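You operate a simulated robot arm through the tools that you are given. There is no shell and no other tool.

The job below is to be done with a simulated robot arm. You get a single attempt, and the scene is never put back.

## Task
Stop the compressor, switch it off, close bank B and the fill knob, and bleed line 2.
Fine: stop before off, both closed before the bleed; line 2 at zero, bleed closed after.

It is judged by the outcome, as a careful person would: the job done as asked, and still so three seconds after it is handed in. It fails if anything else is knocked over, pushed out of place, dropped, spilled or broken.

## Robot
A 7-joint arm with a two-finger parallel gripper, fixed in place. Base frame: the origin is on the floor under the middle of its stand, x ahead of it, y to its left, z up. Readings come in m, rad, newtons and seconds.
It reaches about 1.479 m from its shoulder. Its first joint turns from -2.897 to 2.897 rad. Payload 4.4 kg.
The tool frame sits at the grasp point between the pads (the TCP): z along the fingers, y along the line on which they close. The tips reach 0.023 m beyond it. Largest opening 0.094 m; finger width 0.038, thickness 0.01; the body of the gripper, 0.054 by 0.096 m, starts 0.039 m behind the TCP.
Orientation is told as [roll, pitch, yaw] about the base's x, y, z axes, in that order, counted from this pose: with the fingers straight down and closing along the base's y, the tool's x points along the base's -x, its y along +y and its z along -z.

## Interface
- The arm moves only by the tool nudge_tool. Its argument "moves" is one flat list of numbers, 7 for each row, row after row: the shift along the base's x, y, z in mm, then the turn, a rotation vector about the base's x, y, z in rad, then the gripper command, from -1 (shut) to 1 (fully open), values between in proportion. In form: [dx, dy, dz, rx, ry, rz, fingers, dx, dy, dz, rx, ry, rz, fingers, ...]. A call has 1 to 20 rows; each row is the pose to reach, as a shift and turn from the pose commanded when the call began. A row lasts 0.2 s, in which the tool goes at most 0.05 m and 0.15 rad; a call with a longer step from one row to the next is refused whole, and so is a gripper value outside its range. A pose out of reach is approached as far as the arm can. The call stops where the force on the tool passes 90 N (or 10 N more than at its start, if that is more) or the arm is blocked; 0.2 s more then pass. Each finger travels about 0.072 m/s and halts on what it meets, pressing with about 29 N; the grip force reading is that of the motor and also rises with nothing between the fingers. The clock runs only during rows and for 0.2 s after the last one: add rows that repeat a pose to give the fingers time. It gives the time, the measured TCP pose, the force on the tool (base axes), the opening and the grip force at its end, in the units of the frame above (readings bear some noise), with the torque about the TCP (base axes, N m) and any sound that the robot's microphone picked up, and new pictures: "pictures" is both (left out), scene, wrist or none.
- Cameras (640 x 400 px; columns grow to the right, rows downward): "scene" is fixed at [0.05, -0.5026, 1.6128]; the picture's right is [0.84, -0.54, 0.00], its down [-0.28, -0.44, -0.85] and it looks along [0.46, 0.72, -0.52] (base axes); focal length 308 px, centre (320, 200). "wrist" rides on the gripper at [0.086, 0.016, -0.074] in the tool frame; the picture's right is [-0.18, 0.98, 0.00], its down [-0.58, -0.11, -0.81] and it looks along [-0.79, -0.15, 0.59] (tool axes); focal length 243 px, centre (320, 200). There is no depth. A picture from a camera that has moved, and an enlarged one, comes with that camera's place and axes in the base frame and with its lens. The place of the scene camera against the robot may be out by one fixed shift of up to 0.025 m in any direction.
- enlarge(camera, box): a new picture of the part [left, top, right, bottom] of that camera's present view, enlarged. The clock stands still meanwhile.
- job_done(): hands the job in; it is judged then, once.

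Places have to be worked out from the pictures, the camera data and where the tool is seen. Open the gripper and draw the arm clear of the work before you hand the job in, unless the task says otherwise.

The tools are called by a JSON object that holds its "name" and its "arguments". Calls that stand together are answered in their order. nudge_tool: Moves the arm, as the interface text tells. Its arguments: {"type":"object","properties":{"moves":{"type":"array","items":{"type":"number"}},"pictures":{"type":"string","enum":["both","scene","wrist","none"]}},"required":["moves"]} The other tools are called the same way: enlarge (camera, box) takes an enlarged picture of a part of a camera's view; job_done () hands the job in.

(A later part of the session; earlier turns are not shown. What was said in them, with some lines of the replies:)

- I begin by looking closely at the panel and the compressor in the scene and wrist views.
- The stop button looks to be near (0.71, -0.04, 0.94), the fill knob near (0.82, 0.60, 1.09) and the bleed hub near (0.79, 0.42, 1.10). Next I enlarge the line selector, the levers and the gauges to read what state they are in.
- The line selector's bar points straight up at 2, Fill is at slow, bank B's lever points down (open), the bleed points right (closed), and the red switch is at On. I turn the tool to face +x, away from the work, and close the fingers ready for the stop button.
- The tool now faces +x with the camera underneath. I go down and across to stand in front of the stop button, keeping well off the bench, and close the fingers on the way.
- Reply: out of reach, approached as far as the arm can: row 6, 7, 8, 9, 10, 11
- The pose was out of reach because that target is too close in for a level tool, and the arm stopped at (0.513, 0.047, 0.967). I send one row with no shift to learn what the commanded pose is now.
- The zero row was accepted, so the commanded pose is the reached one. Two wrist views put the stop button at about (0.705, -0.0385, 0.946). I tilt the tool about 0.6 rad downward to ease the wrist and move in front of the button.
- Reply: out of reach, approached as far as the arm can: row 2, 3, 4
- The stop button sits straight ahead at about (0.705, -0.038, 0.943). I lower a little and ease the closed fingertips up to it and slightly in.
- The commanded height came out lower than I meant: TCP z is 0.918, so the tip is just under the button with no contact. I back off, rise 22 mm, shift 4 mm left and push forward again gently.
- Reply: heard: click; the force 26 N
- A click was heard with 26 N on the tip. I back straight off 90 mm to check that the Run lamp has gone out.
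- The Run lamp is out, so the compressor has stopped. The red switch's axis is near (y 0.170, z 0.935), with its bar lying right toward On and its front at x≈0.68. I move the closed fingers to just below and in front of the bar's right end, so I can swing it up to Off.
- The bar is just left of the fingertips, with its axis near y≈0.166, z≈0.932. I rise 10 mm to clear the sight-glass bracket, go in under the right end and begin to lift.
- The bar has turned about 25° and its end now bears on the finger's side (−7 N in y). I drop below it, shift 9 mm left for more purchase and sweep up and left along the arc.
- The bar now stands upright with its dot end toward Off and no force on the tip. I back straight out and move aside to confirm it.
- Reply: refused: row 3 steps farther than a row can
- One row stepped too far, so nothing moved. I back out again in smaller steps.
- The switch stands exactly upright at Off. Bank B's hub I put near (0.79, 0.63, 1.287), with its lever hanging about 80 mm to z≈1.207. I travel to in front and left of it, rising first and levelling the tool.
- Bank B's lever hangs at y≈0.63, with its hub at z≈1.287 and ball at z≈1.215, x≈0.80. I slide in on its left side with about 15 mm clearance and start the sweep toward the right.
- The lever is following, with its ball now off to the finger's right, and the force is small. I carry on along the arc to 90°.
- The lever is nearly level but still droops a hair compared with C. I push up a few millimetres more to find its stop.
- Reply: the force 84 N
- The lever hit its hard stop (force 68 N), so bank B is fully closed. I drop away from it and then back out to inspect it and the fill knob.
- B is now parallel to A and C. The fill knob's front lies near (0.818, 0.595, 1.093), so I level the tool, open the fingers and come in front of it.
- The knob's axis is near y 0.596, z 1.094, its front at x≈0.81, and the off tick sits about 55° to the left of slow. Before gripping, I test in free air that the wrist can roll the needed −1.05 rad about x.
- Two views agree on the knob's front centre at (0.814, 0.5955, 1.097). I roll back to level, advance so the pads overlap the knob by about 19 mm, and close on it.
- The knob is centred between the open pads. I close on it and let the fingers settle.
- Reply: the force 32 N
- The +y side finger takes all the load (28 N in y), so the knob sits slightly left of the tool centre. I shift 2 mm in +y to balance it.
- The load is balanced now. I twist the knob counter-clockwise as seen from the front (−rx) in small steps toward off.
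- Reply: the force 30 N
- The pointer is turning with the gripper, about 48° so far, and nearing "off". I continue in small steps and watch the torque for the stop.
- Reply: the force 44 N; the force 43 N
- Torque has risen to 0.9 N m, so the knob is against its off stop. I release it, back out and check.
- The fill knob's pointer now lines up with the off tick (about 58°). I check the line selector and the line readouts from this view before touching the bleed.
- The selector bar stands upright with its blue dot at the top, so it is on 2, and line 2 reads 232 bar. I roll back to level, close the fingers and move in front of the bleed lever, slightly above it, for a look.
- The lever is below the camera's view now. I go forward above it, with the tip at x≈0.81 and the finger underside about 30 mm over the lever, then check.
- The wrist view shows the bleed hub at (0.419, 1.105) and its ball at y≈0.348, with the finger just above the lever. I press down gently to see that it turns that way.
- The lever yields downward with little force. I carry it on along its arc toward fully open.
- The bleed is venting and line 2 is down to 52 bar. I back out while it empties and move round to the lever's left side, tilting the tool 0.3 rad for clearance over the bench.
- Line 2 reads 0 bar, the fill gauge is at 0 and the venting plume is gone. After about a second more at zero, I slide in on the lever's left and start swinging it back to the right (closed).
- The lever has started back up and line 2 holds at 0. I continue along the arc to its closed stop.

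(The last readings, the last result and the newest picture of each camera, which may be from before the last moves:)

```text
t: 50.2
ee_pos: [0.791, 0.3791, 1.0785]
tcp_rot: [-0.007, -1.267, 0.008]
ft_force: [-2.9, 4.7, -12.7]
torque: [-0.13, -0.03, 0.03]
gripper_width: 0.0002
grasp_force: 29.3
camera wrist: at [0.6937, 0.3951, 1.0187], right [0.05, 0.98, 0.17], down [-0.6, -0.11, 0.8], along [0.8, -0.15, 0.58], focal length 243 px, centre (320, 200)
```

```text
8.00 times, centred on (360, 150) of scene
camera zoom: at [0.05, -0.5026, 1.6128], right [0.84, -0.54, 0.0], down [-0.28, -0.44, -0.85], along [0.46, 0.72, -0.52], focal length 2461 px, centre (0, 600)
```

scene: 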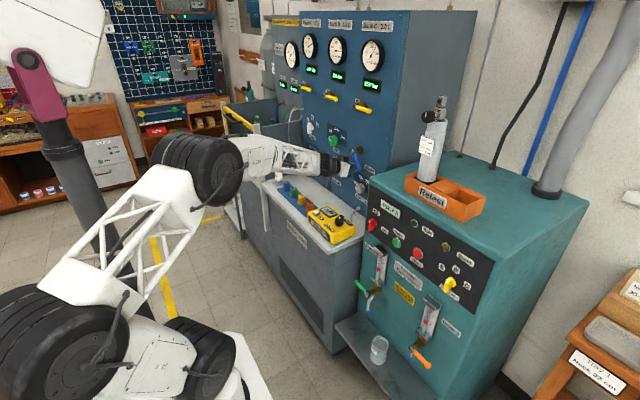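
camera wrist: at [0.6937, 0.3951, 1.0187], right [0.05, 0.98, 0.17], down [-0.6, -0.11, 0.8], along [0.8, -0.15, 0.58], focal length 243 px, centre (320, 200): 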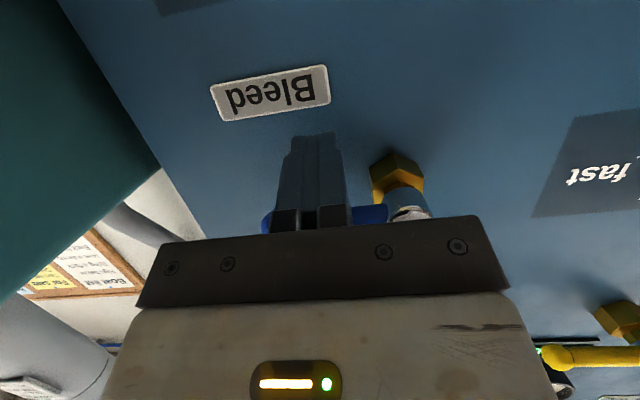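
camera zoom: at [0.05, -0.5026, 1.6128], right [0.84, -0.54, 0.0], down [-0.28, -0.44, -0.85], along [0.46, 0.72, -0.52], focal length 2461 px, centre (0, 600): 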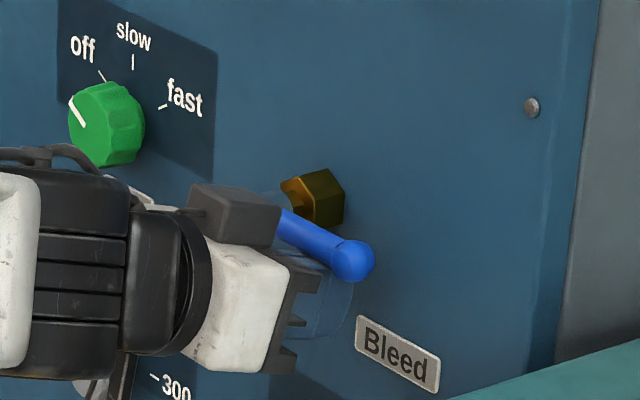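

Force is rising, so the stop is near. I press up a few millimetres more, as I did with bank B.

{"name": "nudge_tool", "arguments": {"moves": [0, 0, 1.5, 0, 0, 0, -1, 0, 0, 3, 0, 0, 0, -1, 0, 0, 4.5, 0, 0, 0, -1], "pictures": "none"}}

{"name": "enlarge", "arguments": {"camera": "scene", "box": [320, 125, 400, 175]}}

```text
t: 51.0
ee_pos: [0.7901, 0.3804, 1.0808]
tcp_rot: [-0.01, -1.265, 0.012]
ft_force: [5.4, -7.2, -48.9]
torque: [-0.04, 0.27, -0.03]
gripper_width: 0.0
grasp_force: 29.2
```

```text
8.00 times, centred on (360, 150) of scene
camera zoom: at [0.05, -0.5026, 1.6128], right [0.84, -0.54, 0.0], down [-0.28, -0.44, -0.85], along [0.46, 0.72, -0.52], focal length 2461 px, centre (0, 600)
```

zoom: 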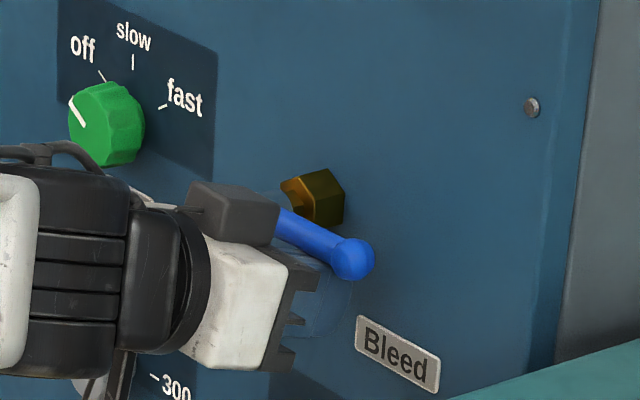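

The lever is hard against its closed stop at 49 N. I drop the finger away from it and then back out, well clear of the panel.

{"name": "nudge_tool", "arguments": {"moves": [0, 1, -10, 0, 0, 0, -1, 0, 3, -25, 0, 0, 0, -1, -40, 3, -25, 0, 0, 0, -1, -85, 3, -20, 0, 0, 0, -1, -130, 3, 0, 0, 0, 0, -1, -170, 3, 25, 0, 0, 0, 0, -200, 3, 60, 0, 0, 0, 0.5, -235, 3, 95, 0, 0, 0, 1, -260, 3, 135, 0, 0, 0, 1, -260, 3, 135, 0, 0, 0, 1], "pictures": "both"}}

{"name": "enlarge", "arguments": {"camera": "scene", "box": [320, 75, 400, 175]}}

{"name": "enlarge", "arguments": {"camera": "scene", "box": [265, 35, 385, 110]}}

{"name": "enlarge", "arguments": {"camera": "scene", "box": [340, 190, 480, 300]}}

{"name": "enlarge", "arguments": {"camera": "scene", "box": [220, 80, 380, 250]}}

```text
t: 53.2
ee_pos: [0.5296, 0.3822, 1.2253]
tcp_rot: [-0.005, -1.272, 0.005]
ft_force: [-0.1, -0.2, -0.4]
torque: [0.02, 0.0, -0.02]
gripper_width: 0.0942
grasp_force: 0.0
camera wrist: at [0.4321, 0.3978, 1.1645], right [0.05, 0.98, 0.17], down [-0.6, -0.11, 0.79], along [0.8, -0.15, 0.58], focal length 243 px, centre (320, 200)
```

scene: 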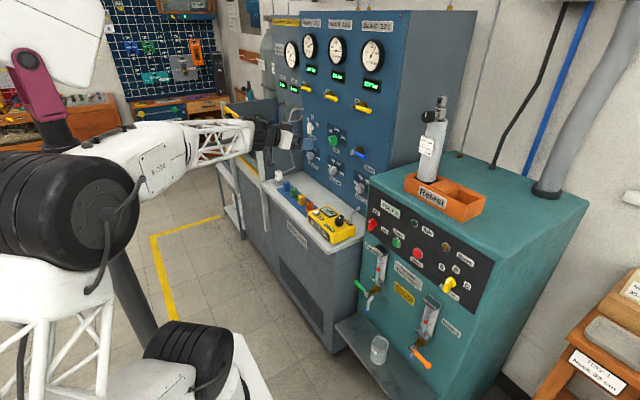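
wrist: 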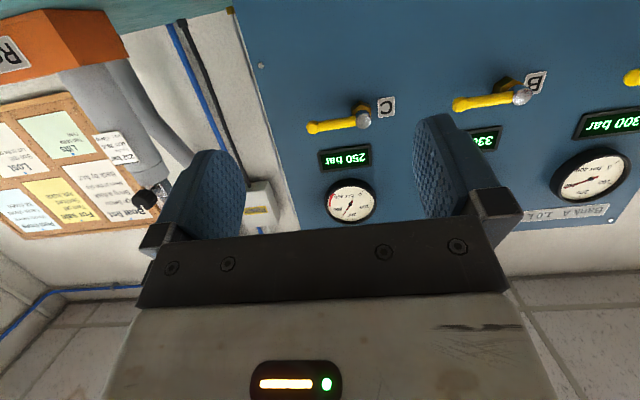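

```text
4.00 times, centred on (360, 125) of scene
camera zoom: at [0.05, -0.5026, 1.6128], right [0.84, -0.54, 0.0], down [-0.28, -0.44, -0.85], along [0.46, 0.72, -0.52], focal length 1230 px, centre (160, 500)
```

zoom: 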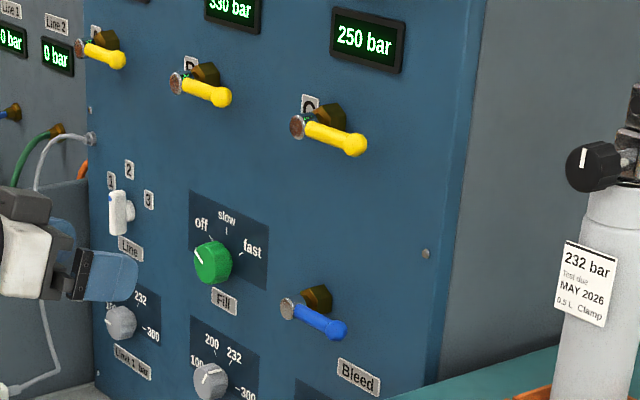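

```text
5.33 times, centred on (325, 72) of scene
camera zoom: at [0.05, -0.5026, 1.6128], right [0.84, -0.54, 0.0], down [-0.28, -0.44, -0.85], along [0.46, 0.72, -0.52], focal length 1641 px, centre (293, 880)
```

zoom: 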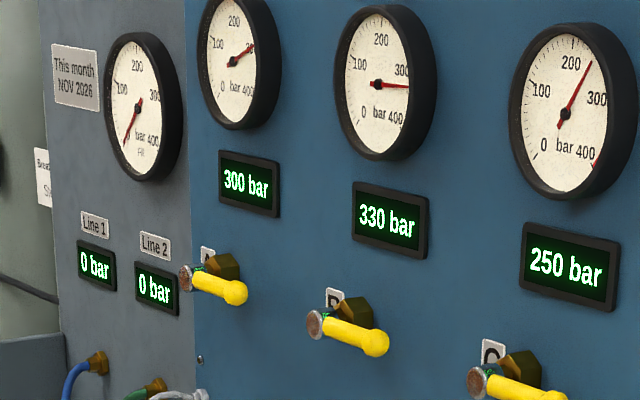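

```text
3.64 times, centred on (410, 245) of scene
camera zoom: at [0.05, -0.5026, 1.6128], right [0.84, -0.54, 0.0], down [-0.28, -0.44, -0.85], along [0.46, 0.72, -0.52], focal length 1119 px, centre (-7, 36)
```

zoom: 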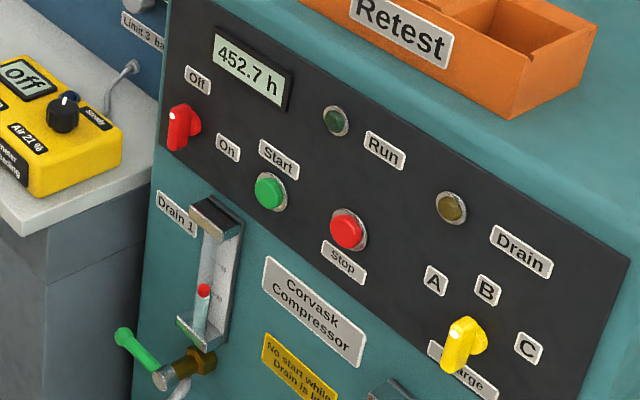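

```text
2.35 times, centred on (300, 165) of scene
camera zoom: at [0.05, -0.5026, 1.6128], right [0.84, -0.54, 0.0], down [-0.28, -0.44, -0.85], along [0.46, 0.72, -0.52], focal length 724 px, centre (367, 282)
```

zoom: 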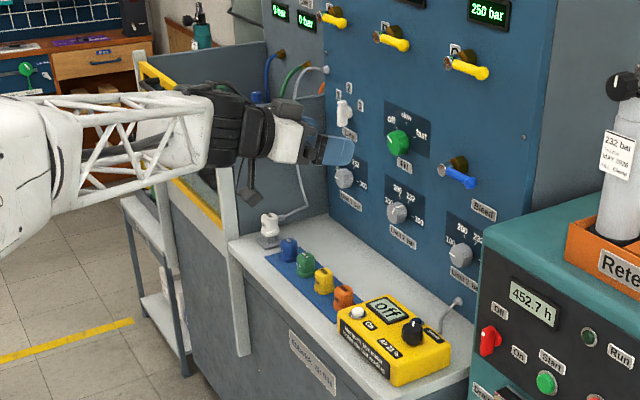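

Everything reads as asked: Run lamp out, switch at Off, B level like A and C, fill at off, bleed closed, lines 1 and 2 at 0 bar, and the banks unchanged. I draw the open gripper a bit farther back and take a last look.

{"name": "nudge_tool", "arguments": {"moves": [-25, 10, 30, 0, 0.05, 0, 1, -50, 25, 65, 0, 0.1, 0, 1, -75, 40, 100, 0, 0.2, 0, 1, -85, 55, 130, 0, 0.3, 0, 1, -85, 55, 130, 0, 0.3, 0, 1], "pictures": "scene"}}

{"name": "enlarge", "arguments": {"camera": "scene", "box": [265, 55, 385, 170]}}

```text
t: 54.4
ee_pos: [0.447, 0.4394, 1.3519]
tcp_rot: [-0.003, -0.971, 0.003]
ft_force: [0.6, -0.6, 0.2]
torque: [-0.03, -0.04, -0.01]
gripper_width: 0.094
grasp_force: 0.1
```

scene: 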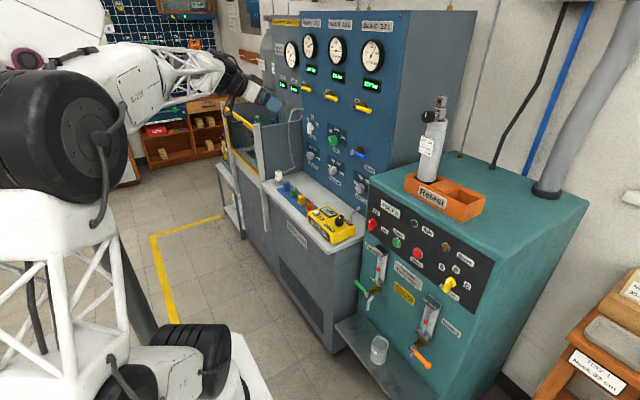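

```text
3.48 times, centred on (325, 112) of scene
camera zoom: at [0.05, -0.5026, 1.6128], right [0.84, -0.54, 0.0], down [-0.28, -0.44, -0.85], along [0.46, 0.72, -0.52], focal length 1070 px, centre (303, 504)
```

zoom: 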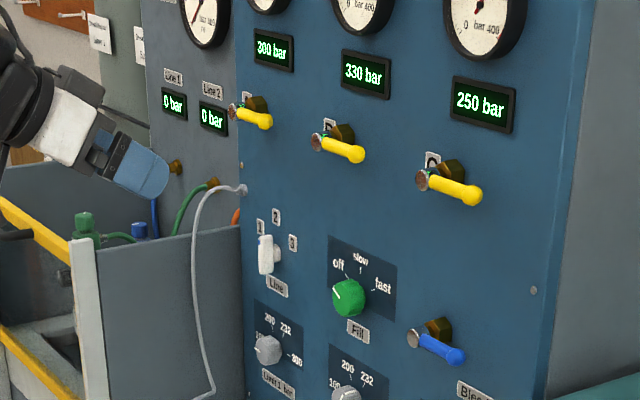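

The arm is clear with the gripper open, line 2 still reads 0 bar, and all the controls are where they should be. I hand the job in.

{"name": "job_done", "arguments": {}}

```text
The job is handed in.
```

The job is finished and handed in. It was done in this order:

1. **Compressor stopped:** I pressed Stop, heard the click, and saw the Run lamp go out.
2. **Switched off:** I then turned the red switch from On to Off.
3. **Bank B closed:** its lever is hard against its stop and level with A and C.
4. **Fill knob closed:** its pointer lines up with the off mark.
5. **Line 2 bled:** with the line selector already on 2, I opened the bleed and line 2 went from 232 bar to 0. I waited about a second more, then closed the bleed fully against its stop.

At the last look, line 2 still read 0 bar, and the banks were unchanged at 300, 330 and 250 bar. I saw nothing else moved or knocked. The arm is clear of the panel with the gripper open.
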